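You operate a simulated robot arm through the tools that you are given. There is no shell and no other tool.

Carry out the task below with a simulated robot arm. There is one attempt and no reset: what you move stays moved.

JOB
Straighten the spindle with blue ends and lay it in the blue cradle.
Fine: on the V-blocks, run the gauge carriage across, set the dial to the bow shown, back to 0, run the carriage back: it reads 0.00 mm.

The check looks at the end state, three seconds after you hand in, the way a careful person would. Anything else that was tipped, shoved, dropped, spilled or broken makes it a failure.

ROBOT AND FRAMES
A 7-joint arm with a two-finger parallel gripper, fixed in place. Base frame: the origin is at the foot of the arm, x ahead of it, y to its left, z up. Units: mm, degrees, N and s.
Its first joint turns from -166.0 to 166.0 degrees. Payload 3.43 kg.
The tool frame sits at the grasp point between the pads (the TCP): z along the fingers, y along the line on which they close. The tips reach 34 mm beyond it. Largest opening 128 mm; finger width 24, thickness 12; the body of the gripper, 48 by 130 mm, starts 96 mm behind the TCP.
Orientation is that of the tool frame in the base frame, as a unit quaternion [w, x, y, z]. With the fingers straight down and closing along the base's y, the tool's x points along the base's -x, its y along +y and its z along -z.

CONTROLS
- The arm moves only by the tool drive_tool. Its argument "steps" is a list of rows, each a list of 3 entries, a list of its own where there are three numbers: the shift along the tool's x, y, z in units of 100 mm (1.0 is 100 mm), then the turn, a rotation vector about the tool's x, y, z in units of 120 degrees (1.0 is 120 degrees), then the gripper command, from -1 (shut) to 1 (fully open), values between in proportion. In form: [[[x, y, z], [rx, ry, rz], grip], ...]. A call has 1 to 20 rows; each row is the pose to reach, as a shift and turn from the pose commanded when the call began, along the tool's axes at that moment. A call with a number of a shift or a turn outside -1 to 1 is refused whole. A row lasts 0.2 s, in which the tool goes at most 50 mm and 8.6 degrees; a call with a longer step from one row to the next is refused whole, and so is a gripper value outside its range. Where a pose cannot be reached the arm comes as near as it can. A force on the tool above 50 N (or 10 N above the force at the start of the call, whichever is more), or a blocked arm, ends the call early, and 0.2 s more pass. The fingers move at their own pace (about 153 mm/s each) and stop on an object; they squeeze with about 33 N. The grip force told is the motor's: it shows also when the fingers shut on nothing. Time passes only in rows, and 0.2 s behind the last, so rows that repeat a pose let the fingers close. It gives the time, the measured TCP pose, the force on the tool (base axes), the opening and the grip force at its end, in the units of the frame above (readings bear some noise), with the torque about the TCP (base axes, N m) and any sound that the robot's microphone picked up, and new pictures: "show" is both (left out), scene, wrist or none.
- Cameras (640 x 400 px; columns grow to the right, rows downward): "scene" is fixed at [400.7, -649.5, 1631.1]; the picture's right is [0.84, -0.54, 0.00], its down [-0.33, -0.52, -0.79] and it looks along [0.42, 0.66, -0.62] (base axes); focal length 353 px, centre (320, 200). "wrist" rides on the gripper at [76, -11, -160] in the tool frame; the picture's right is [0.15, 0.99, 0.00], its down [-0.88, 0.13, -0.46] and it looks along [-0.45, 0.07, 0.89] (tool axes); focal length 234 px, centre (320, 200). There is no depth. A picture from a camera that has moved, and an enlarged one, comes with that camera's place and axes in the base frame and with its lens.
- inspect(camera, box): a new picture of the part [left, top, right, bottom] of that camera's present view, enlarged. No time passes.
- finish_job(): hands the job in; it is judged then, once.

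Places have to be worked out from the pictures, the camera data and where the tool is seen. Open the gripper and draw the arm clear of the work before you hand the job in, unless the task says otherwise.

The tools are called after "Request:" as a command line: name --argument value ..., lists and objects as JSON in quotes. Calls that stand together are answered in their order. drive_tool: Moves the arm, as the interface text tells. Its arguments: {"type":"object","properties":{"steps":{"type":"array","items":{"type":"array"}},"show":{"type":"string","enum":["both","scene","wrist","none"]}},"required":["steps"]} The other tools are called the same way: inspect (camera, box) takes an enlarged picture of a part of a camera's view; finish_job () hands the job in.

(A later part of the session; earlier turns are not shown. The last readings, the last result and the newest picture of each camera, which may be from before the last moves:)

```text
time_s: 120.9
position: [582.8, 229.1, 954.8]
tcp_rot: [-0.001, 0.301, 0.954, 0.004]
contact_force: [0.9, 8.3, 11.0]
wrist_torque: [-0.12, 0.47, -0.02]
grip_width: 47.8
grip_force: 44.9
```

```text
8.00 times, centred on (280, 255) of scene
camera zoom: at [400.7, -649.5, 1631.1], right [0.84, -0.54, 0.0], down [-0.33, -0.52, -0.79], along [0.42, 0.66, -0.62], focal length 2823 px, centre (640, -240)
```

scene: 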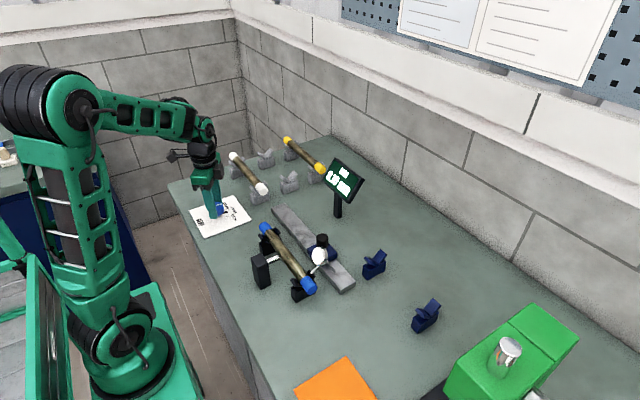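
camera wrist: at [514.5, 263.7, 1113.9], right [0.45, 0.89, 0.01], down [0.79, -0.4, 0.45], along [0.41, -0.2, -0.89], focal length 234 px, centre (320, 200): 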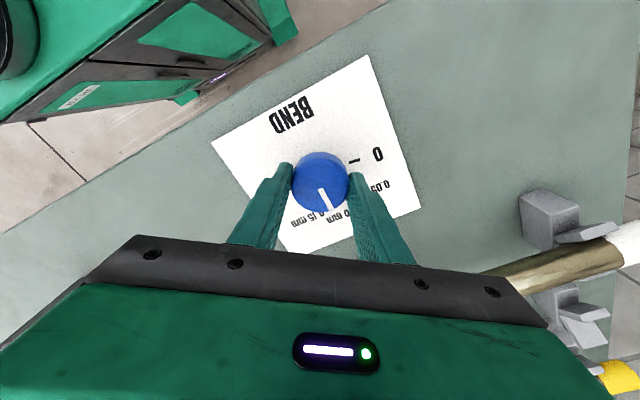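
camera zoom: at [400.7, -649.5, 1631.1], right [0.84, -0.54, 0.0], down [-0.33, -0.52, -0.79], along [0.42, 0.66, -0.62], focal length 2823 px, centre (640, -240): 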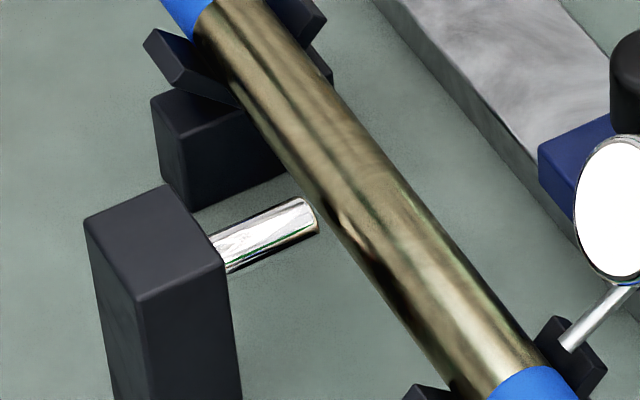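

Index remains on 0.10. I turn the knob back counter-clockwise 80° to 0.

Request:
drive_tool --steps '[[[0, 0, 0], [0, 0, -0.0333], -1], [[0, 0, 0], [0, 0, -0.0667], -1], [[0, 0, 0], [0, 0, -0.1], -1], [[0, 0, 0], [0, 0, -0.1333], -1], [[0, 0, 0], [0, 0, -0.1667], -1], [[0, 0, 0], [0, 0, -0.2], -1], [[0, 0, 0], [0, 0, -0.2333], -1], [[0, 0, 0], [0, 0, -0.2667], -1], [[0, 0, 0], [0, 0, -0.3], -1], [[0, 0, 0], [0, 0, -0.3333], -1], [[0, 0, 0], [0, 0, -0.3667], -1], [[0, 0, 0], [0, 0, -0.4], -1], [[0, 0, 0], [0, 0, -0.4333], -1], [[0, 0, 0], [0, 0, -0.4667], -1], [[0, 0, 0], [0, 0, -0.5], -1], [[0, 0, 0], [0, 0, -0.5333], -1], [[0, 0, 0], [0, 0, -0.5667], -1], [[0, 0, 0], [0, 0, -0.6], -1], [[0, 0, 0], [0, 0, -0.6333], -1], [[0, 0, 0], [0, 0, -0.6667], -1]]' --show "both"

Request:
inspect --camera "wrist" --box '[200, 60, 440, 250]'

Request:
inspect --camera "scene" --box '[190, 190, 250, 230]'

Request:
inspect --camera "scene" --box '[250, 230, 310, 280]'

```text
time_s: 125.1
position: [583.1, 230.4, 954.6]
tcp_rot: [0.002, -0.383, 0.924, 0.002]
contact_force: [-10.4, 12.9, -13.7]
wrist_torque: [0.27, -0.1, -0.46]
grip_width: 47.9
grip_force: 44.8
camera wrist: at [537.5, 167.9, 1113.3], right [-0.8, 0.59, 0.0], down [0.53, 0.71, 0.46], along [0.27, 0.37, -0.89], focal length 234 px, centre (320, 200)
```

scene: 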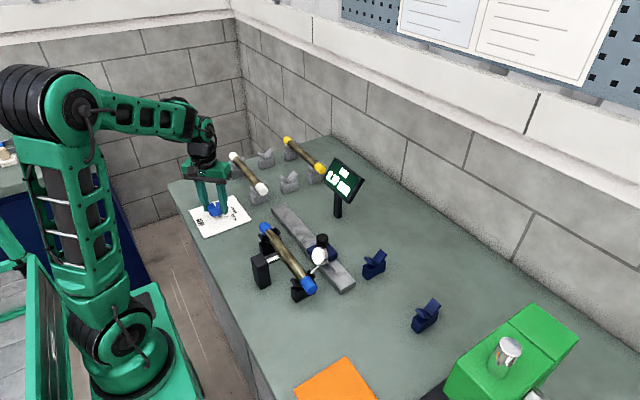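
wrist: 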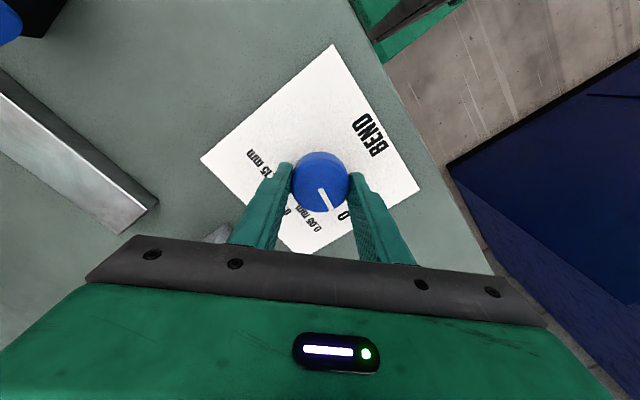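

```text
2.11 times, centred on (320, 155) of wrist
camera zoom: at [537.5, 167.9, 1113.3], right [-0.8, 0.59, 0.0], down [0.53, 0.71, 0.46], along [0.27, 0.37, -0.89], focal length 493 px, centre (320, 295)
```

zoom: 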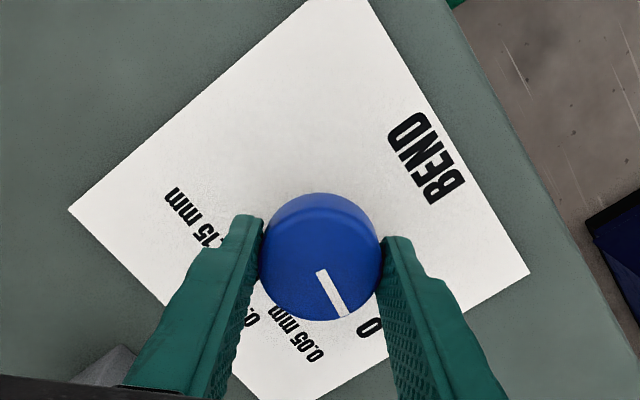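

```text
10.00 times, centred on (220, 210) of scene
camera zoom: at [400.7, -649.5, 1631.1], right [0.84, -0.54, 0.0], down [-0.33, -0.52, -0.79], along [0.42, 0.66, -0.62], focal length 3529 px, centre (1320, 100)
```

zoom: 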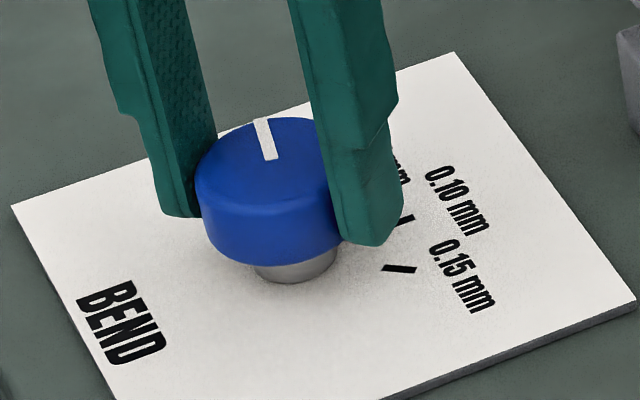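

```text
8.00 times, centred on (280, 255) of scene
camera zoom: at [400.7, -649.5, 1631.1], right [0.84, -0.54, 0.0], down [-0.33, -0.52, -0.79], along [0.42, 0.66, -0.62], focal length 2823 px, centre (640, -240)
```

zoom: 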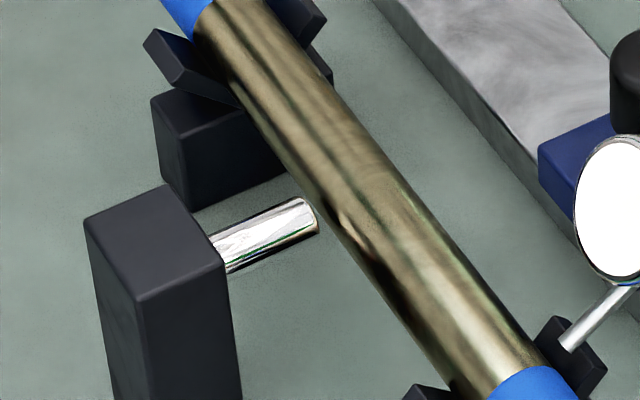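

The pointer is back at 0 (slight stop torque felt). I open the gripper and lift off the dial.

Request:
drive_tool --steps '[[[0, 0.008, 0], [0, 0, 0], -0.5], [[0, 0.008, 0], [0, 0, 0], 0.0], [[0, 0.008, 0], [0, 0, 0], 0.25], [[0, 0.008, 0], [0, 0, 0], 0.25], [[0, 0.008, -0.1], [0, 0, 0], 0.25], [[0, 0.008, -0.3], [0, 0, 0], 0.25], [[0, 0.008, -0.6], [0, 0, 0], 0.25], [[0, 0.008, -0.9], [0, 0, 0], 0.25], [[0, 0.008, -1.0], [0, 0, 0], 0.25]]' --show "both"

Request:
inspect --camera "wrist" --box '[230, 80, 410, 220]'

Request:
inspect --camera "scene" --box '[310, 145, 380, 215]'

```text
time_s: 127.1
position: [582.3, 229.2, 1054.9]
tcp_rot: [0.002, -0.381, 0.925, 0.002]
contact_force: [-1.1, -0.3, 0.0]
wrist_torque: [-0.01, 0.0, -0.03]
grip_width: 80.0
grip_force: 0.1
camera wrist: at [536.0, 167.6, 1213.5], right [-0.8, 0.6, 0.0], down [0.53, 0.71, 0.46], along [0.27, 0.37, -0.89], focal length 234 px, centre (320, 200)
```

scene: 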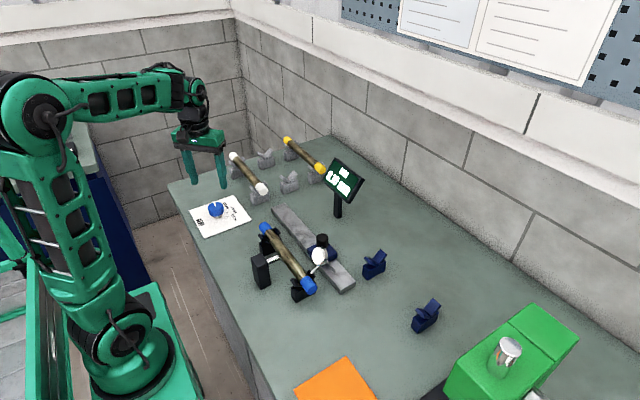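
wrist: 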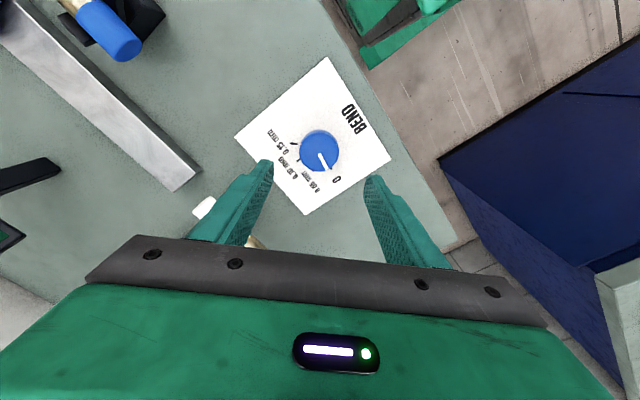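

```text
2.86 times, centred on (320, 150) of wrist
camera zoom: at [536.0, 167.6, 1213.5], right [-0.8, 0.6, 0.0], down [0.53, 0.71, 0.46], along [0.27, 0.37, -0.89], focal length 669 px, centre (320, 343)
```

zoom: 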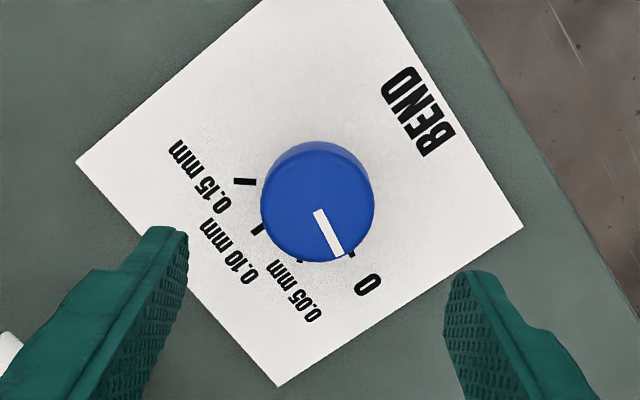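

```text
5.71 times, centred on (345, 180) of scene
camera zoom: at [400.7, -649.5, 1631.1], right [0.84, -0.54, 0.0], down [-0.33, -0.52, -0.79], along [0.42, 0.66, -0.62], focal length 2017 px, centre (177, 314)
```

zoom: 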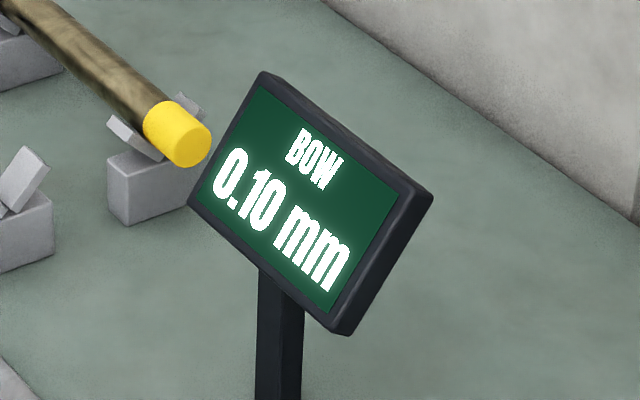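

The dial pointer is at 0. Now I run the carriage back: I rise, swing back out and rotate to the −90° yaw in two calls.

Request:
drive_tool --steps '[[[-0.03, -0.04, -0.1], [0, 0, 0.05], 0], [[-0.08, -0.1, -0.25], [0, 0, 0.11], 0], [[-0.14, -0.17, -0.4], [0, 0, 0.17], 0], [[-0.2, -0.25, -0.55], [0, 0, 0.23], 0], [[-0.27, -0.34, -0.7], [0, 0, 0.29], 0], [[-0.34, -0.43, -0.82], [0, 0, 0.35], 0], [[-0.41, -0.52, -0.9], [0, 0, 0.41], 0], [[-0.48, -0.6, -0.95], [0, 0, 0.47], 0], [[-0.54, -0.67, -0.95], [0, 0, 0.52], 0], [[-0.57, -0.71, -0.95], [0, 0, 0.5625], 0], [[-0.57, -0.71, -0.95], [0, 0, 0.5625], 0]]' --show "none"

Request:
drive_tool --steps '[[[-0.08, 0.005, 0], [0, 0, 0.06], 0], [[-0.17, 0.01, 0], [0, 0, 0.12], 0], [[-0.26, 0.015, 0], [0, 0, 0.18], 0], [[-0.35, 0.02, 0], [0, 0, 0.24], 0], [[-0.45, 0.025, 0], [0, 0, 0.3], 0], [[-0.55, 0.03, 0], [0, 0, 0.36], 0], [[-0.65, 0.035, 0], [0, 0, 0.42], 0], [[-0.74, 0.04, 0], [0, 0, 0.48], 0], [[-0.83, 0.045, 0], [0, 0, 0.53], 0], [[-0.91, 0.05, 0], [0, 0, 0.5625], 0], [[-0.91, 0.05, 0], [0, 0, 0.5625], 0]]' --show "both"

```text
time_s: 129.5
position: [671.8, 219.1, 1150.6]
tcp_rot: [0.0, 0.196, 0.981, 0.004]
contact_force: [-0.2, 0.0, 0.2]
wrist_torque: [-0.02, 0.0, -0.01]
grip_width: 64.2
grip_force: 0.0
```

```text
time_s: 131.9
position: [757.8, 188.2, 1150.7]
tcp_rot: [-0.002, 0.708, 0.706, 0.003]
contact_force: [0.1, 0.2, 0.0]
wrist_torque: [0.0, -0.01, -0.03]
grip_width: 64.2
grip_force: 0.0
camera wrist: at [746.6, 264.3, 1309.5], right [0.99, 0.14, 0.0], down [0.13, -0.88, 0.45], along [0.07, -0.45, -0.89], focal length 234 px, centre (320, 200)
```

scene: 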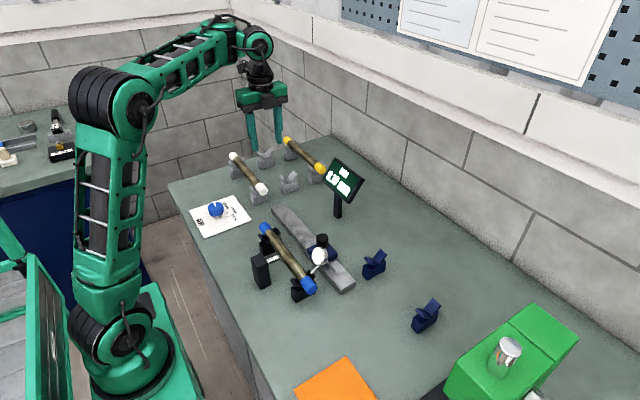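
wrist: 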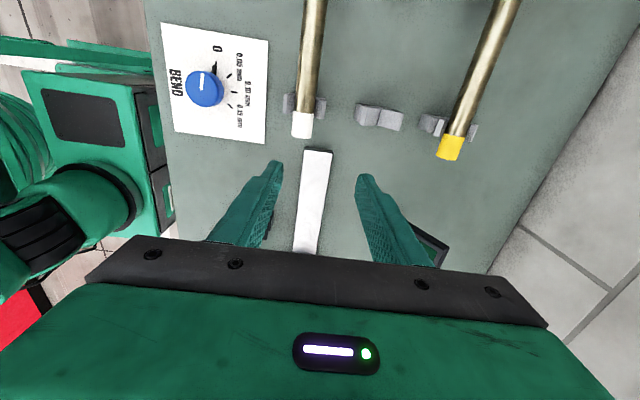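

Now I go back along −y at x≈760 to above the carriage knob at y≈−106.

Request:
drive_tool --steps '[[[-0.2, 0.01, 0], [0, 0, 0], 0], [[-0.45, 0.02, 0], [0, 0, 0], 0], [[-0.7, 0.02, 0], [0, 0, 0], 0], [[-0.95, 0.02, 0], [0, 0, 0], 0], [[-1.0, 0.02, 0], [0, 0, 0], 0]]' --show "none"

Request:
drive_tool --steps '[[[-0.2, 0, 0], [0, 0, 0], 0], [[-0.45, 0, 0], [0, 0, 0], 0], [[-0.7, 0, 0], [0, 0, 0], 0], [[-0.95, 0, 0], [0, 0, 0], 0], [[-1.0, 0, 0], [0, 0, 0], 0]]' --show "none"

Request:
drive_tool --steps '[[[-0.2, 0, 0], [0, 0, 0], 0], [[-0.45, 0, 0.1], [0, 0, 0], 0], [[-0.7, 0, 0.3], [0, 0, 0], 0], [[-0.9, 0, 0.5], [0, 0, 0], 0], [[-0.94, 0, 0.7], [0, 0, 0], 0], [[-0.94, 0, 0.9], [0, 0, 0], 0], [[-0.94, 0, 1.0], [0, 0, 0], 0], [[-0.94, 0, 1.0], [0, 0, 0], 0]]' --show "both"

Request:
inspect --camera "wrist" --box '[220, 60, 440, 250]'

```text
time_s: 133.1
position: [759.5, 88.3, 1150.1]
tcp_rot: [-0.001, 0.707, 0.708, 0.002]
contact_force: [0.5, 0.5, -0.5]
wrist_torque: [-0.02, 0.02, 0.0]
grip_width: 64.0
grip_force: 0.0
```

```text
time_s: 134.3
position: [762.3, -11.3, 1149.9]
tcp_rot: [-0.002, 0.707, 0.707, 0.003]
contact_force: [-0.1, 0.4, -0.2]
wrist_torque: [0.0, 0.05, 0.04]
grip_width: 64.1
grip_force: 0.0
```

```text
time_s: 136.1
position: [760.7, -104.8, 1047.6]
tcp_rot: [-0.002, 0.707, 0.707, 0.002]
contact_force: [0.8, -0.3, -0.6]
wrist_torque: [0.02, -0.02, 0.01]
grip_width: 63.9
grip_force: 0.0
camera wrist: at [749.9, -29.5, 1206.8], right [0.99, 0.15, 0.0], down [0.13, -0.88, 0.45], along [0.07, -0.45, -0.89], focal length 234 px, centre (320, 200)
```

scene: 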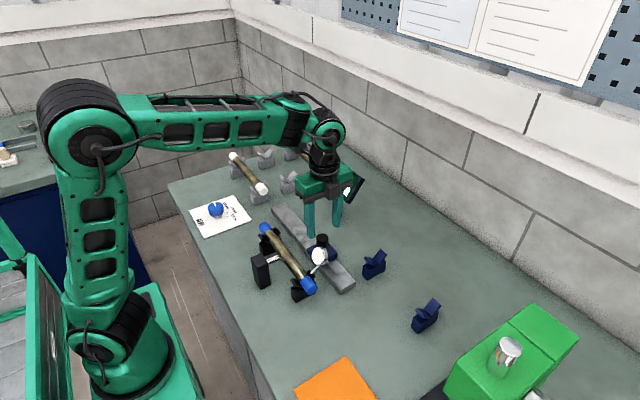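
wrist: 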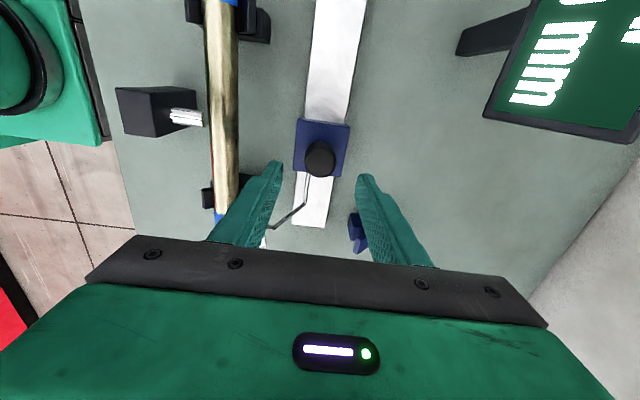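

```text
2.11 times, centred on (330, 155) of wrist
camera zoom: at [749.9, -29.5, 1206.8], right [0.99, 0.15, 0.0], down [0.13, -0.88, 0.45], along [0.07, -0.45, -0.89], focal length 493 px, centre (299, 295)
```

zoom: 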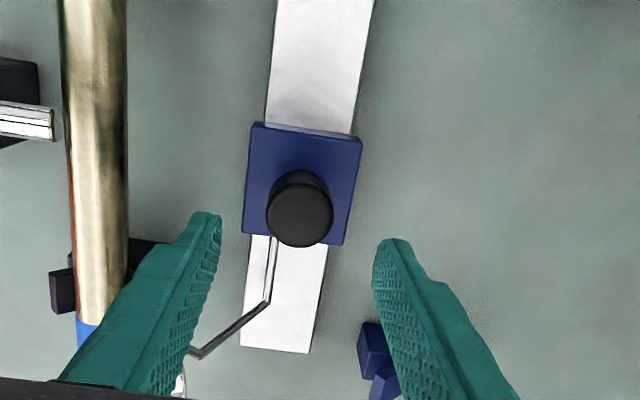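

The knob is at y≈−98 (it had hit its stop there). I shift +6.5 mm in y, descend around it and grip.

Request:
drive_tool --steps '[[[0.04, 0, 0.05], [0, 0, 0], 0], [[0.065, 0, 0.18], [0, 0, 0], 0], [[0.065, 0, 0.32], [0, 0, 0], 0], [[0.065, 0, 0.46], [0, 0, 0], 0], [[0.065, 0, 0.56], [0, 0, 0], 0], [[0.065, 0, 0.56], [0, 0, 0], 0]]' --show "wrist"

Request:
inspect --camera "wrist" --box '[220, 60, 440, 250]'

```text
time_s: 137.5
position: [760.8, -98.5, 992.6]
tcp_rot: [-0.002, 0.707, 0.707, 0.002]
contact_force: [-0.1, -0.2, -0.2]
wrist_torque: [0.01, -0.05, -0.01]
grip_width: 64.2
grip_force: 0.1
camera wrist: at [749.5, -22.7, 1151.6], right [0.99, 0.15, 0.0], down [0.13, -0.88, 0.45], along [0.07, -0.45, -0.89], focal length 234 px, centre (320, 200)
```

wrist: 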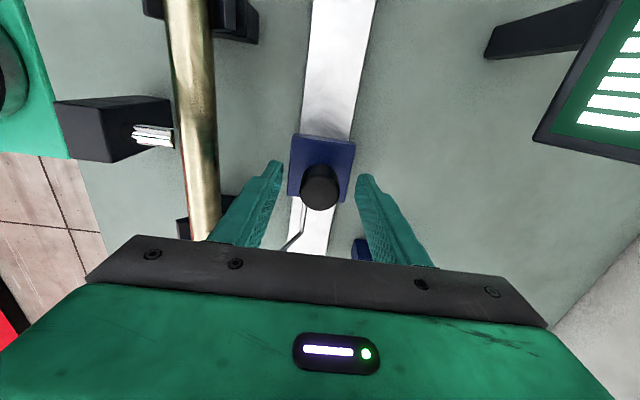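

```text
2.11 times, centred on (330, 155) of wrist
camera zoom: at [749.5, -22.7, 1151.6], right [0.99, 0.15, 0.0], down [0.13, -0.88, 0.45], along [0.07, -0.45, -0.89], focal length 493 px, centre (299, 295)
```

zoom: 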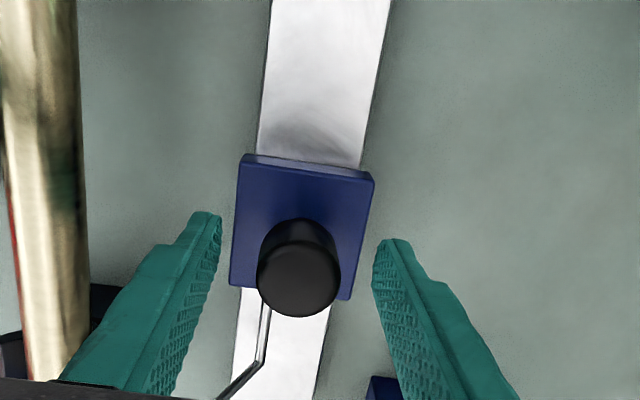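

The knob is centred as in the first grip. I close on it.

Request:
drive_tool --steps '[[[0, 0, 0], [0, 0, 0], -0.4], [[0, 0, 0], [0, 0, 0], -0.6], [[0, 0, 0], [0, 0, 0], -0.8], [[0, 0, 0], [0, 0, 0], -1], [[0, 0, 0], [0, 0, 0], -1]]' --show "none"

Request:
drive_tool --steps '[[[0.04, 0, 0], [0, 0, 0], -1], [[0.1, 0, 0], [0, 0, 0], -1], [[0.17, 0, 0], [0, 0, 0], -1], [[0.25, 0, 0], [0, 0, 0], -1], [[0.33, 0, 0], [0, 0, 0], -1], [[0.41, 0, 0], [0, 0, 0], -1], [[0.47, 0, 0], [0, 0, 0], -1], [[0.5, 0, 0], [0, 0, 0], -1]]' --show "scene"

```text
time_s: 138.7
position: [760.6, -98.1, 992.4]
tcp_rot: [-0.002, 0.708, 0.706, 0.002]
contact_force: [1.0, 0.7, -2.6]
wrist_torque: [0.03, 0.02, -0.01]
grip_width: 31.5
grip_force: 45.4
```

```text
time_s: 140.5
position: [762.0, -48.5, 992.3]
tcp_rot: [-0.003, 0.708, 0.706, 0.002]
contact_force: [-17.6, -0.6, 3.3]
wrist_torque: [-0.21, 0.33, -0.1]
grip_width: 31.5
grip_force: 44.8
```

scene: 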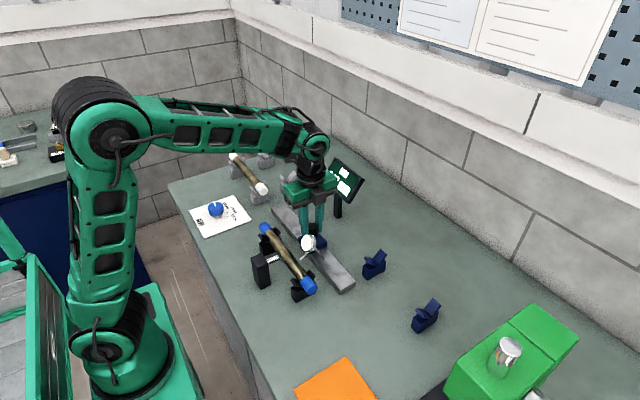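

The carriage follows; Fx=−18 N, so I trim −1.5 mm in x while continuing +70 mm in y.

Request:
drive_tool --steps '[[[0.04, -0.01, 0], [0, 0, 0], -1], [[0.1, -0.015, 0], [0, 0, 0], -1], [[0.18, -0.015, 0], [0, 0, 0], -1], [[0.27, -0.015, 0], [0, 0, 0], -1], [[0.36, -0.015, 0], [0, 0, 0], -1], [[0.45, -0.015, 0], [0, 0, 0], -1], [[0.54, -0.015, 0], [0, 0, 0], -1], [[0.62, -0.015, 0], [0, 0, 0], -1], [[0.68, -0.015, 0], [0, 0, 0], -1], [[0.7, -0.015, 0], [0, 0, 0], -1]]' --show "none"

```text
time_s: 142.7
position: [760.6, 22.0, 992.6]
tcp_rot: [-0.002, 0.707, 0.707, 0.002]
contact_force: [5.4, -2.0, -11.2]
wrist_torque: [-0.45, 0.03, -0.1]
grip_width: 31.6
grip_force: 45.0
```

Forces are small. I continue the last ~70 mm to the carriage's starting end (y≈91), expecting a stop there.

Request:
drive_tool --steps '[[[0.04, 0, 0.003], [0, 0, 0], -1], [[0.1, 0, 0.005], [0, 0, 0], -1], [[0.18, 0, 0.005], [0, 0, 0], -1], [[0.27, 0, 0.005], [0, 0, 0], -1], [[0.36, 0, 0.005], [0, 0, 0], -1], [[0.45, 0, 0.005], [0, 0, 0], -1], [[0.54, 0, 0.005], [0, 0, 0], -1], [[0.62, 0, 0.005], [0, 0, 0], -1], [[0.67, 0, 0.005], [0, 0, 0], -1], [[0.69, 0, 0.005], [0, 0, 0], -1]]' --show "both"

Request:
inspect --camera "scene" --box '[300, 145, 380, 215]'

Request:
inspect --camera "scene" --box '[240, 180, 340, 260]'

```text
time_s: 144.9
position: [759.9, 91.3, 992.3]
tcp_rot: [-0.002, 0.708, 0.706, 0.003]
contact_force: [21.9, -1.5, -4.0]
wrist_torque: [-0.42, -0.04, -0.06]
grip_width: 31.5
grip_force: 45.5
camera wrist: at [749.2, 166.6, 1151.8], right [0.99, 0.14, 0.0], down [0.13, -0.88, 0.45], along [0.07, -0.44, -0.89], focal length 234 px, centre (320, 200)
```

scene: 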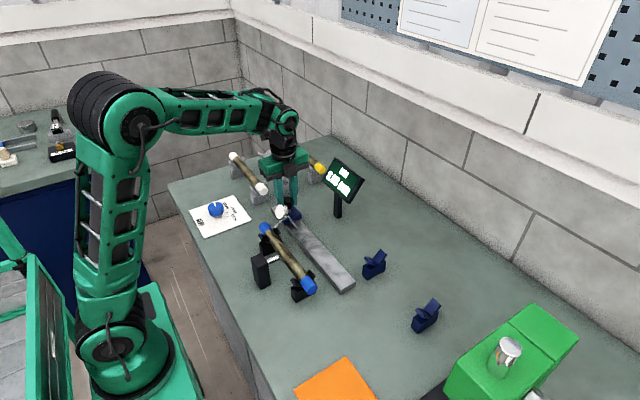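
wrist: 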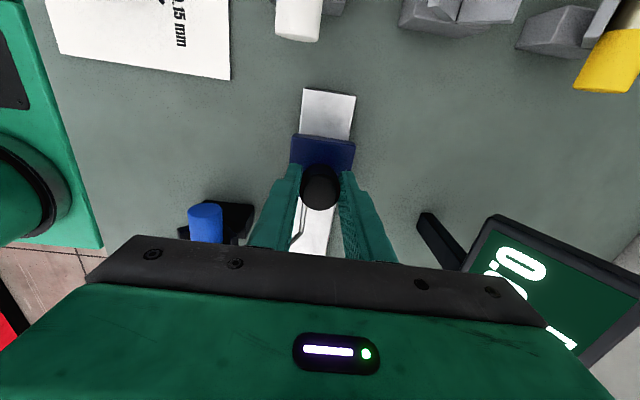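

```text
5.71 times, centred on (340, 180) of scene
camera zoom: at [400.7, -649.5, 1631.1], right [0.84, -0.54, 0.0], down [-0.33, -0.52, -0.79], along [0.42, 0.66, -0.62], focal length 2017 px, centre (206, 314)
```

zoom: 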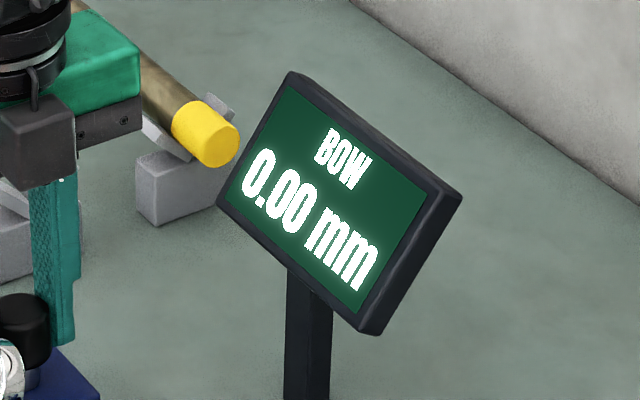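

```text
5.00 times, centred on (290, 220) of scene
camera zoom: at [400.7, -649.5, 1631.1], right [0.84, -0.54, 0.0], down [-0.33, -0.52, -0.79], along [0.42, 0.66, -0.62], focal length 1765 px, centre (470, 100)
```

zoom: 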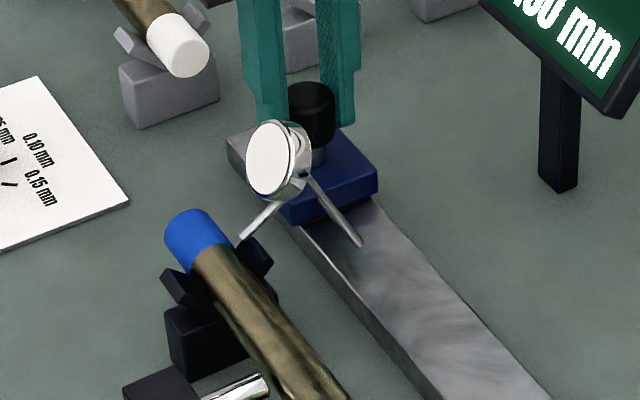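

The display reads 0.00 mm with the carriage back at its start. I relieve the side force, open, and lift straight off the knob.

Request:
drive_tool --steps '[[[0, 0.01, 0], [0, 0, 0], -1], [[0, 0.017, 0], [0, 0, 0], -1], [[0, 0.017, 0], [0, 0, 0], -0.6], [[0, 0.012, 0], [0, 0, 0], -0.3], [[0, 0.005, 0], [0, 0, 0], 0], [[0, 0.005, 0], [0, 0, 0], 0], [[0, 0.005, -0.15], [0, 0, 0], 0], [[0, 0.005, -0.35], [0, 0, 0], 0], [[0, 0.005, -0.6], [0, 0, 0], 0], [[0, 0.005, -0.85], [0, 0, 0], 0], [[0, 0.005, -1.0], [0, 0, 0], 0], [[0, 0.005, -1.0], [0, 0, 0], 0]]' --show "both"

Request:
inspect --camera "scene" --box '[310, 145, 380, 215]'

Request:
inspect --camera "scene" --box '[230, 190, 370, 310]'

```text
time_s: 147.5
position: [759.2, 90.3, 1095.3]
tcp_rot: [-0.001, 0.708, 0.707, 0.002]
contact_force: [0.0, -0.1, 0.1]
wrist_torque: [0.0, -0.02, 0.02]
grip_width: 64.1
grip_force: 0.0
camera wrist: at [748.0, 166.0, 1254.1], right [0.99, 0.15, 0.0], down [0.13, -0.88, 0.45], along [0.07, -0.45, -0.89], focal length 234 px, centre (320, 200)
```

scene: 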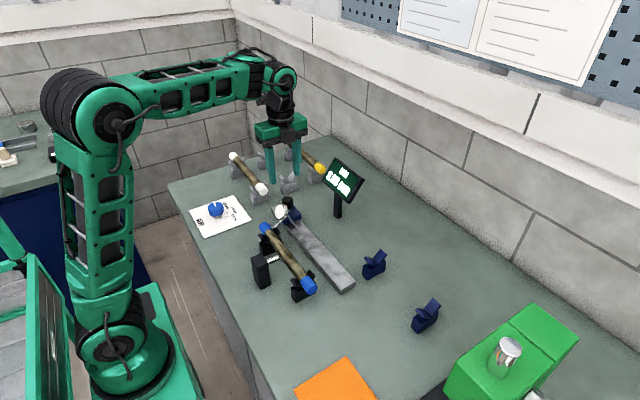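
wrist: 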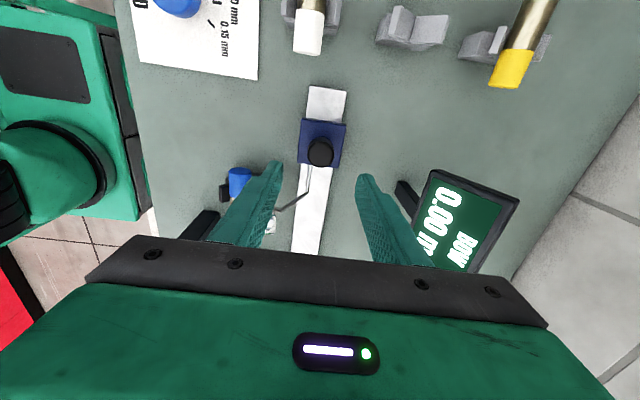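

```text
5.71 times, centred on (345, 180) of scene
camera zoom: at [400.7, -649.5, 1631.1], right [0.84, -0.54, 0.0], down [-0.33, -0.52, -0.79], along [0.42, 0.66, -0.62], focal length 2017 px, centre (177, 314)
```

zoom: 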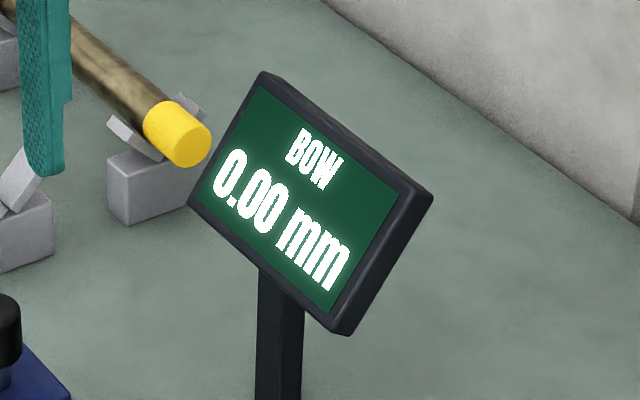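

```text
3.33 times, centred on (300, 250) of scene
camera zoom: at [400.7, -649.5, 1631.1], right [0.84, -0.54, 0.0], down [-0.33, -0.52, -0.79], along [0.42, 0.66, -0.62], focal length 1176 px, centre (387, 33)
```

zoom: 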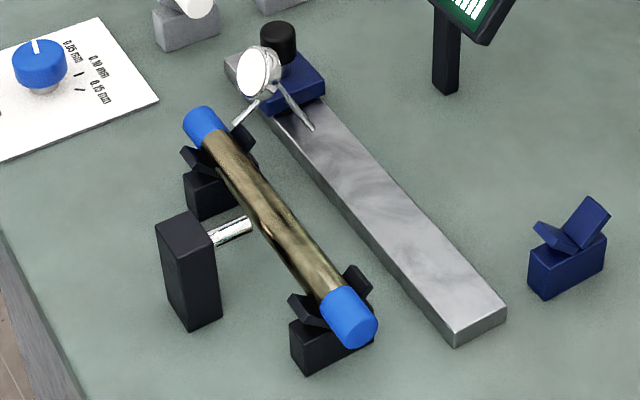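

Bow is 0.00 mm and the gauge stands clear. Now I return to the spindle: along −y at x≈760, then inward to x≈660 above the off-centre grasp point (y≈−111).

Request:
drive_tool --steps '[[[-0.15, 0, -0.15], [0, 0, 0], -0.1], [[-0.4, 0, -0.35], [0, 0, 0], -0.2], [[-0.7, 0, -0.5], [0, 0, 0], -0.3], [[-0.95, 0, -0.52], [0, 0, 0], -0.3], [[-1.0, 0, -0.52], [0, 0, 0], -0.3]]' --show "none"

Request:
drive_tool --steps '[[[-0.2, 0, 0], [0, 0, 0], -0.3], [[-0.45, 0, 0], [0, 0, 0], -0.3], [[-0.7, 0, 0], [0, 0, 0], -0.3], [[-0.95, 0, 0], [0, 0, 0], -0.3], [[-1.0, 0, 0], [0, 0, 0], -0.3]]' --show "none"

Request:
drive_tool --steps '[[[0, -0.15, 0], [0, 0, 0], -0.3], [[0, -0.35, 0], [0, 0, 0], -0.3], [[0, -0.55, 0], [0, 0, 0], -0.3], [[0, -0.75, 0], [0, 0, 0], -0.3], [[0, -0.92, 0], [0, 0, 0], -0.3], [[0, -0.99, 0], [0, 0, 0], -0.3], [[0, -0.99, 0], [0, 0, 0], -0.3]]' --show "both"

Request:
inspect --camera "wrist" --box '[220, 0, 460, 250]'

```text
time_s: 148.7
position: [759.9, -8.5, 1143.1]
tcp_rot: [-0.002, 0.707, 0.707, 0.002]
contact_force: [-0.2, 0.6, 0.1]
wrist_torque: [-0.02, 0.02, 0.01]
grip_width: 44.7
grip_force: 0.0
```

```text
time_s: 149.9
position: [759.7, -109.1, 1142.2]
tcp_rot: [-0.002, 0.707, 0.707, 0.002]
contact_force: [0.1, -0.3, 0.2]
wrist_torque: [0.04, -0.04, 0.02]
grip_width: 44.7
grip_force: 0.0
```

```text
time_s: 151.5
position: [660.6, -110.1, 1143.8]
tcp_rot: [-0.001, 0.708, 0.706, 0.003]
contact_force: [-0.3, -1.0, -0.9]
wrist_torque: [0.0, -0.02, 0.01]
grip_width: 45.0
grip_force: 0.0
camera wrist: at [649.7, -35.1, 1303.1], right [0.99, 0.15, 0.0], down [0.13, -0.88, 0.45], along [0.07, -0.44, -0.89], focal length 234 px, centre (320, 200)
```

scene: 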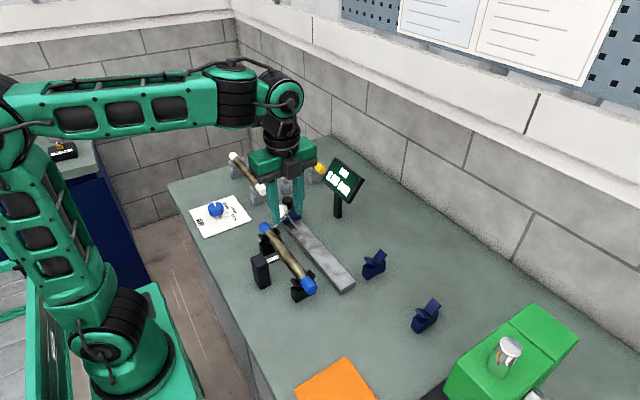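
wrist: 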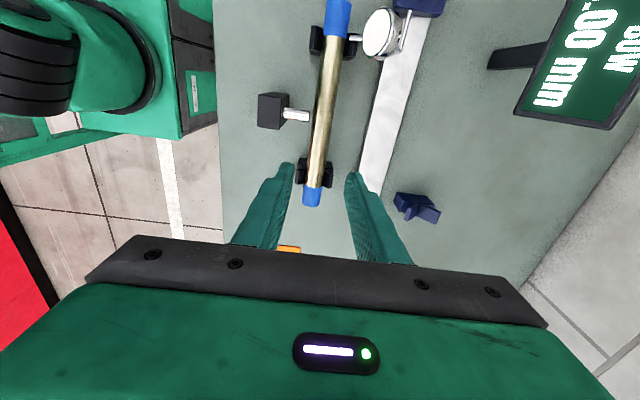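

```text
1.60 times, centred on (340, 125) of wrist
camera zoom: at [649.7, -35.1, 1303.1], right [0.99, 0.15, 0.0], down [0.13, -0.88, 0.45], along [0.07, -0.44, -0.89], focal length 375 px, centre (288, 320)
```

zoom: 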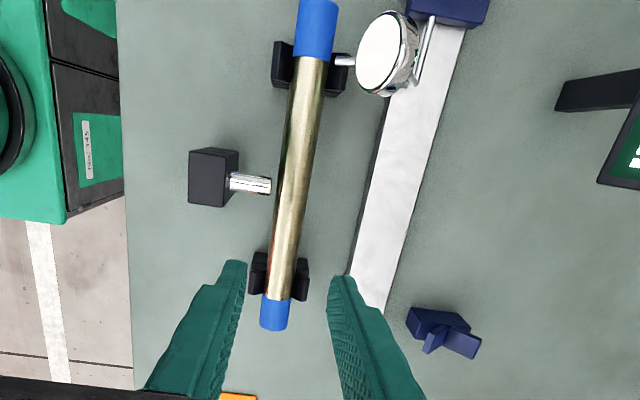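

Same geometry as when I released it. I descend with the 45 mm opening in two stages.

Request:
drive_tool --steps '[[[-0.015, 0, 0.2], [0, 0, 0], -0.3], [[-0.015, 0, 0.45], [0, 0, 0], -0.3], [[-0.015, 0, 0.7], [0, 0, 0], -0.3], [[-0.015, 0, 0.93], [0, 0, 0], -0.3], [[-0.015, 0, 1.0], [0, 0, 0], -0.3], [[-0.015, 0, 1.0], [0, 0, 0], -0.3]]' --show "wrist"

Request:
inspect --camera "wrist" --box '[220, 0, 460, 250]'

```text
time_s: 152.9
position: [660.5, -112.6, 1043.7]
tcp_rot: [-0.002, 0.707, 0.707, 0.004]
contact_force: [0.5, -0.1, -0.7]
wrist_torque: [0.03, 0.04, 0.03]
grip_width: 44.6
grip_force: 0.1
camera wrist: at [649.5, -36.0, 1202.8], right [0.99, 0.15, 0.0], down [0.13, -0.88, 0.45], along [0.07, -0.44, -0.89], focal length 234 px, centre (320, 200)
```

wrist: 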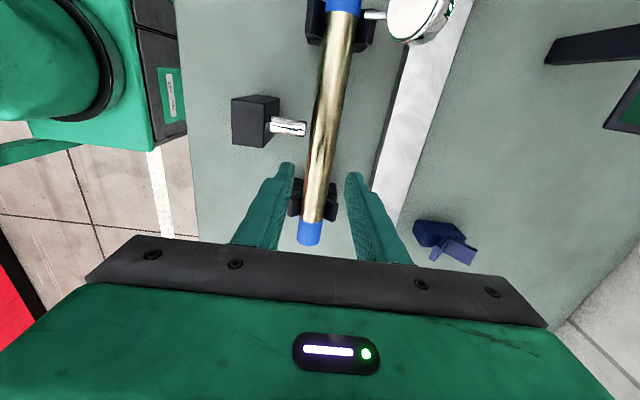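

```text
1.60 times, centred on (340, 125) of wrist
camera zoom: at [649.5, -36.0, 1202.8], right [0.99, 0.15, 0.0], down [0.13, -0.88, 0.45], along [0.07, -0.44, -0.89], focal length 375 px, centre (288, 320)
```

zoom: 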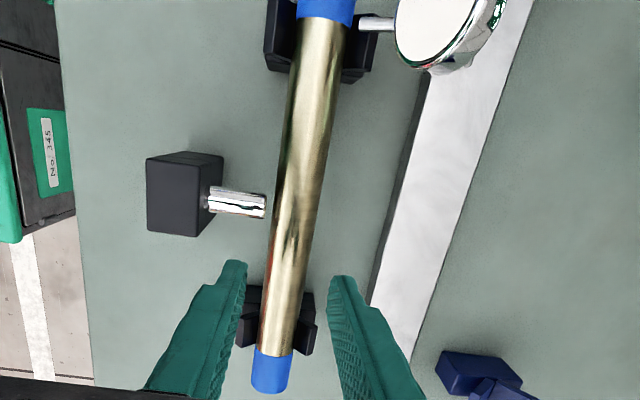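

Centred on the shaft. I descend the remaining 95 mm to TCP z≈948.

Request:
drive_tool --steps '[[[0, 0, 0.15], [0, 0, 0], -0.3], [[0, 0, 0.35], [0, 0, 0], -0.3], [[0, 0, 0.55], [0, 0, 0], -0.3], [[0, 0, 0.75], [0, 0, 0], -0.3], [[0, 0, 0.9], [0, 0, 0], -0.3], [[0, 0, 0.955], [0, 0, 0], -0.3], [[0, 0, 0.955], [0, 0, 0], -0.3]]' --show "wrist"

Request:
inspect --camera "wrist" --box '[220, 0, 440, 250]'

Request:
inspect --camera "scene" --box '[230, 190, 330, 310]'

```text
time_s: 154.5
position: [660.3, -110.6, 947.6]
tcp_rot: [-0.002, 0.708, 0.706, 0.003]
contact_force: [0.5, 0.3, 0.4]
wrist_torque: [-0.02, 0.01, 0.0]
grip_width: 44.9
grip_force: 0.1
camera wrist: at [649.7, -35.0, 1107.6], right [0.99, 0.15, 0.0], down [0.13, -0.88, 0.45], along [0.07, -0.44, -0.89], focal length 234 px, centre (320, 200)
```

wrist: 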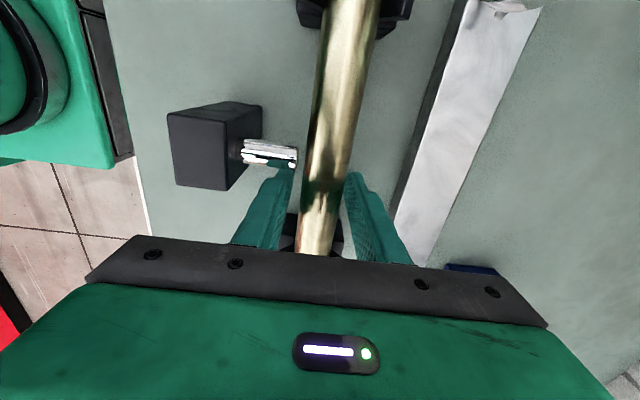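

```text
1.60 times, centred on (330, 125) of wrist
camera zoom: at [649.7, -35.0, 1107.6], right [0.99, 0.15, 0.0], down [0.13, -0.88, 0.45], along [0.07, -0.44, -0.89], focal length 375 px, centre (304, 320)
```

zoom: 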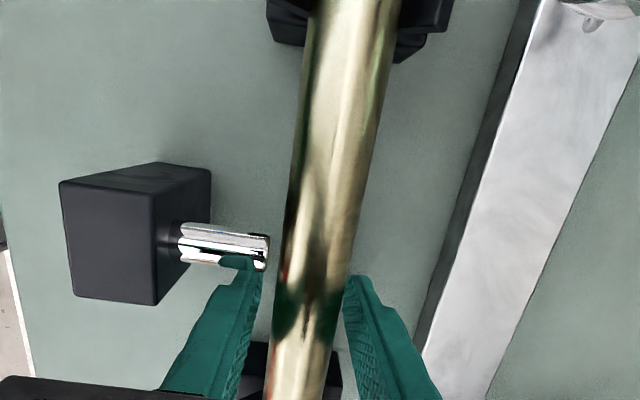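

```text
3.33 times, centred on (280, 250) of scene
camera zoom: at [400.7, -649.5, 1631.1], right [0.84, -0.54, 0.0], down [-0.33, -0.52, -0.79], along [0.42, 0.66, -0.62], focal length 1176 px, centre (453, 33)
```

zoom: 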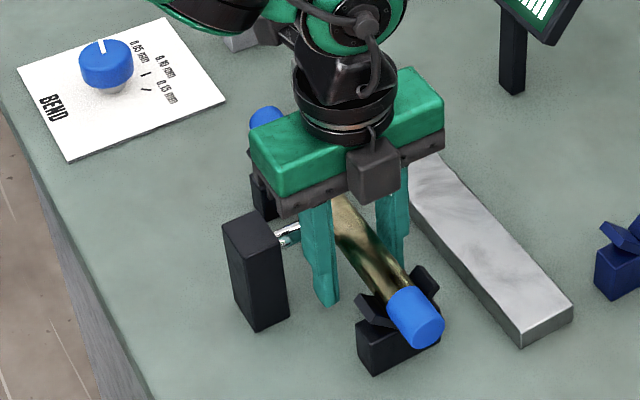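

In place around the shaft, clear of the ram. I close and check the side force.

Request:
drive_tool --steps '[[[0, 0, 0], [0, 0, 0], -0.5], [[0, 0, 0], [0, 0, 0], -0.7], [[0, 0, 0], [0, 0, 0], -1], [[0, 0, 0], [0, 0, 0], -1], [[0, 0, 0], [0, 0, 0], -1]]' --show "none"

```text
time_s: 155.7
position: [661.3, -111.2, 947.6]
tcp_rot: [-0.003, 0.707, 0.707, 0.002]
contact_force: [-3.1, 0.5, 0.3]
wrist_torque: [-0.04, -0.04, 0.11]
grip_width: 27.4
grip_force: 33.0
```

Clean grip (27.4 mm, −3 N). I lift slowly 20 mm and check for slip or tilt.

Request:
drive_tool --steps '[[[0, 0, -0.01], [0, 0, 0], -1], [[0, 0, -0.02], [0, 0, 0], -1], [[0, 0, -0.035], [0, 0, 0], -1], [[0, 0, -0.05], [0, 0, 0], -1], [[0, 0, -0.07], [0, 0, 0], -1], [[0, 0, -0.1], [0, 0, 0], -1], [[0, 0, -0.13], [0, 0, 0], -1], [[0, 0, -0.17], [0, 0, 0], -1], [[0, 0, -0.2], [0, 0, 0], -1], [[0, 0, -0.2], [0, 0, 0], -1]]' --show "both"

Request:
inspect --camera "scene" --box '[230, 190, 330, 310]'

```text
time_s: 157.9
position: [660.3, -110.0, 967.2]
tcp_rot: [-0.002, 0.708, 0.707, 0.004]
contact_force: [0.2, -0.3, -12.3]
wrist_torque: [-0.34, -0.03, -0.02]
grip_width: 27.6
grip_force: 33.0
camera wrist: at [649.5, -34.7, 1126.6], right [0.99, 0.15, 0.0], down [0.13, -0.88, 0.45], along [0.07, -0.44, -0.89], focal length 234 px, centre (320, 200)
```

scene: 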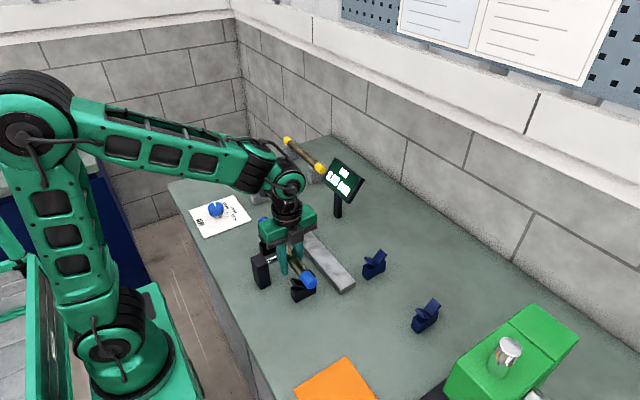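
wrist: 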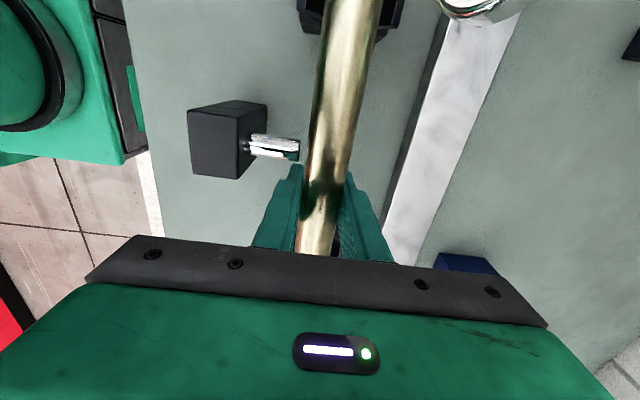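

```text
3.33 times, centred on (280, 250) of scene
camera zoom: at [400.7, -649.5, 1631.1], right [0.84, -0.54, 0.0], down [-0.33, -0.52, -0.79], along [0.42, 0.66, -0.62], focal length 1176 px, centre (453, 33)
```

zoom: 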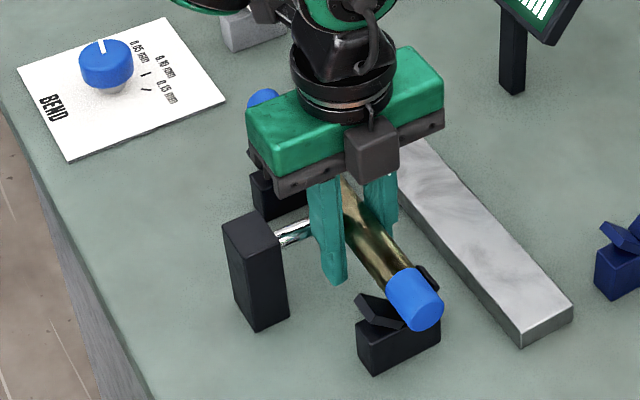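

Held level (moment −0.34 N·m, 12.3 N). I continue straight up 100 mm, past the gauge, then 30 mm more while moving off toward −y.

Request:
drive_tool --steps '[[[0, 0, -0.03], [0, 0, 0], -1], [[0, 0, -0.08], [0, 0, 0], -1], [[0, 0, -0.15], [0, 0, 0], -1], [[0, 0, -0.24], [0, 0, 0], -1], [[0, 0, -0.34], [0, 0, 0], -1], [[0, 0, -0.45], [0, 0, 0], -1], [[0, 0, -0.56], [0, 0, 0], -1], [[0, 0, -0.67], [0, 0, 0], -1], [[0, 0, -0.78], [0, 0, 0], -1], [[0, 0, -0.87], [0, 0, 0], -1], [[0, 0, -0.94], [0, 0, 0], -1], [[0, 0, -0.98], [0, 0, 0], -1], [[0, 0, -1.0], [0, 0, 0], -1]]' --show "none"

Request:
drive_tool --steps '[[[-0.03, 0, -0.05], [0, 0, 0], -1], [[-0.09, 0.0, -0.1], [0, 0, 0], -1], [[-0.17, 0.02, -0.17], [0, 0, 0], -1], [[-0.27, 0.06, -0.24], [0, 0, 0], -1], [[-0.37, 0.13, -0.28], [0, 0, 0], -1], [[-0.48, 0.21, -0.3], [0, 0, 0], -1], [[-0.59, 0.3, -0.3], [0, 0, 0], -1], [[-0.7, 0.4, -0.3], [0, 0, 0], -1], [[-0.8, 0.49, -0.3], [0, 0, 0], -1], [[-0.89, 0.57, -0.3], [0, 0, 0], -1], [[-0.96, 0.62, -0.3], [0, 0, 0], -1], [[-1.0, 0.64, -0.3], [0, 0, 0], -1]]' --show "none"

Request:
drive_tool --steps '[[[-0.03, 0.03, 0], [0, 0, 0], -1], [[-0.09, 0.09, 0], [0, 0, 0], -1], [[-0.17, 0.17, 0], [0, 0, 0], -1], [[-0.27, 0.27, 0], [0, 0, 0], -1], [[-0.37, 0.37, 0], [0, 0, 0], -1], [[-0.48, 0.48, 0], [0, 0, 0], -1], [[-0.59, 0.59, 0], [0, 0, 0], -1], [[-0.7, 0.7, 0], [0, 0, 0], -1], [[-0.8, 0.8, 0], [0, 0, 0], -1], [[-0.89, 0.89, 0], [0, 0, 0], -1], [[-0.96, 0.96, 0], [0, 0, 0], -1], [[-1.0, 1.0, 0], [0, 0, 0], -1]]' --show "both"

```text
time_s: 160.7
position: [661.1, -109.9, 1068.0]
tcp_rot: [-0.003, 0.708, 0.706, 0.002]
contact_force: [-0.4, -0.4, -12.8]
wrist_torque: [-0.36, 0.0, -0.01]
grip_width: 27.4
grip_force: 33.1
```

```text
time_s: 163.3
position: [725.0, -211.2, 1098.0]
tcp_rot: [-0.002, 0.707, 0.707, 0.003]
contact_force: [0.1, 0.5, -12.4]
wrist_torque: [-0.34, 0.02, 0.03]
grip_width: 27.6
grip_force: 33.2
```

```text
time_s: 165.9
position: [824.9, -310.9, 1096.0]
tcp_rot: [-0.003, 0.707, 0.707, 0.002]
contact_force: [0.5, 0.8, -12.0]
wrist_torque: [-0.38, 0.02, 0.0]
grip_width: 27.7
grip_force: 33.2
camera wrist: at [814.0, -234.8, 1255.8], right [0.99, 0.15, 0.0], down [0.13, -0.88, 0.45], along [0.07, -0.44, -0.89], focal length 234 px, centre (320, 200)
```

scene: 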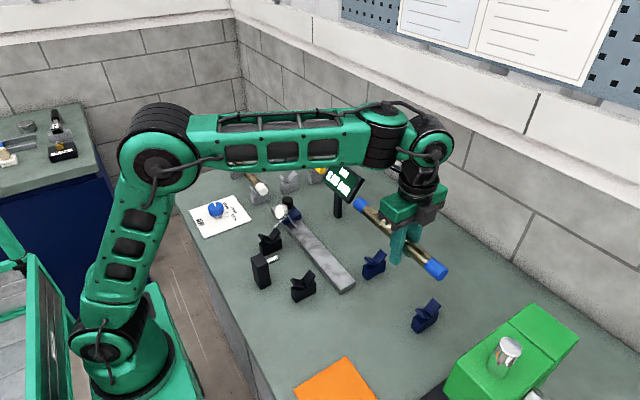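
wrist: 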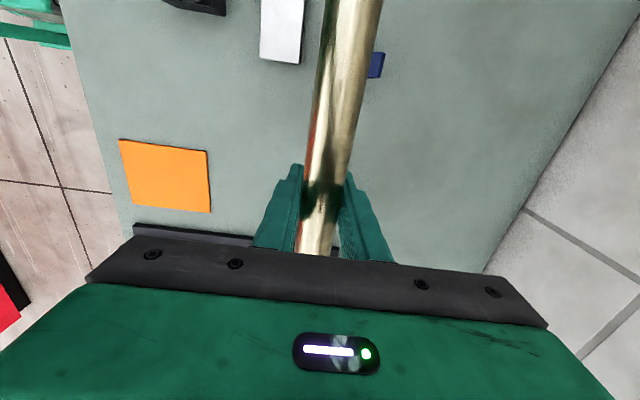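

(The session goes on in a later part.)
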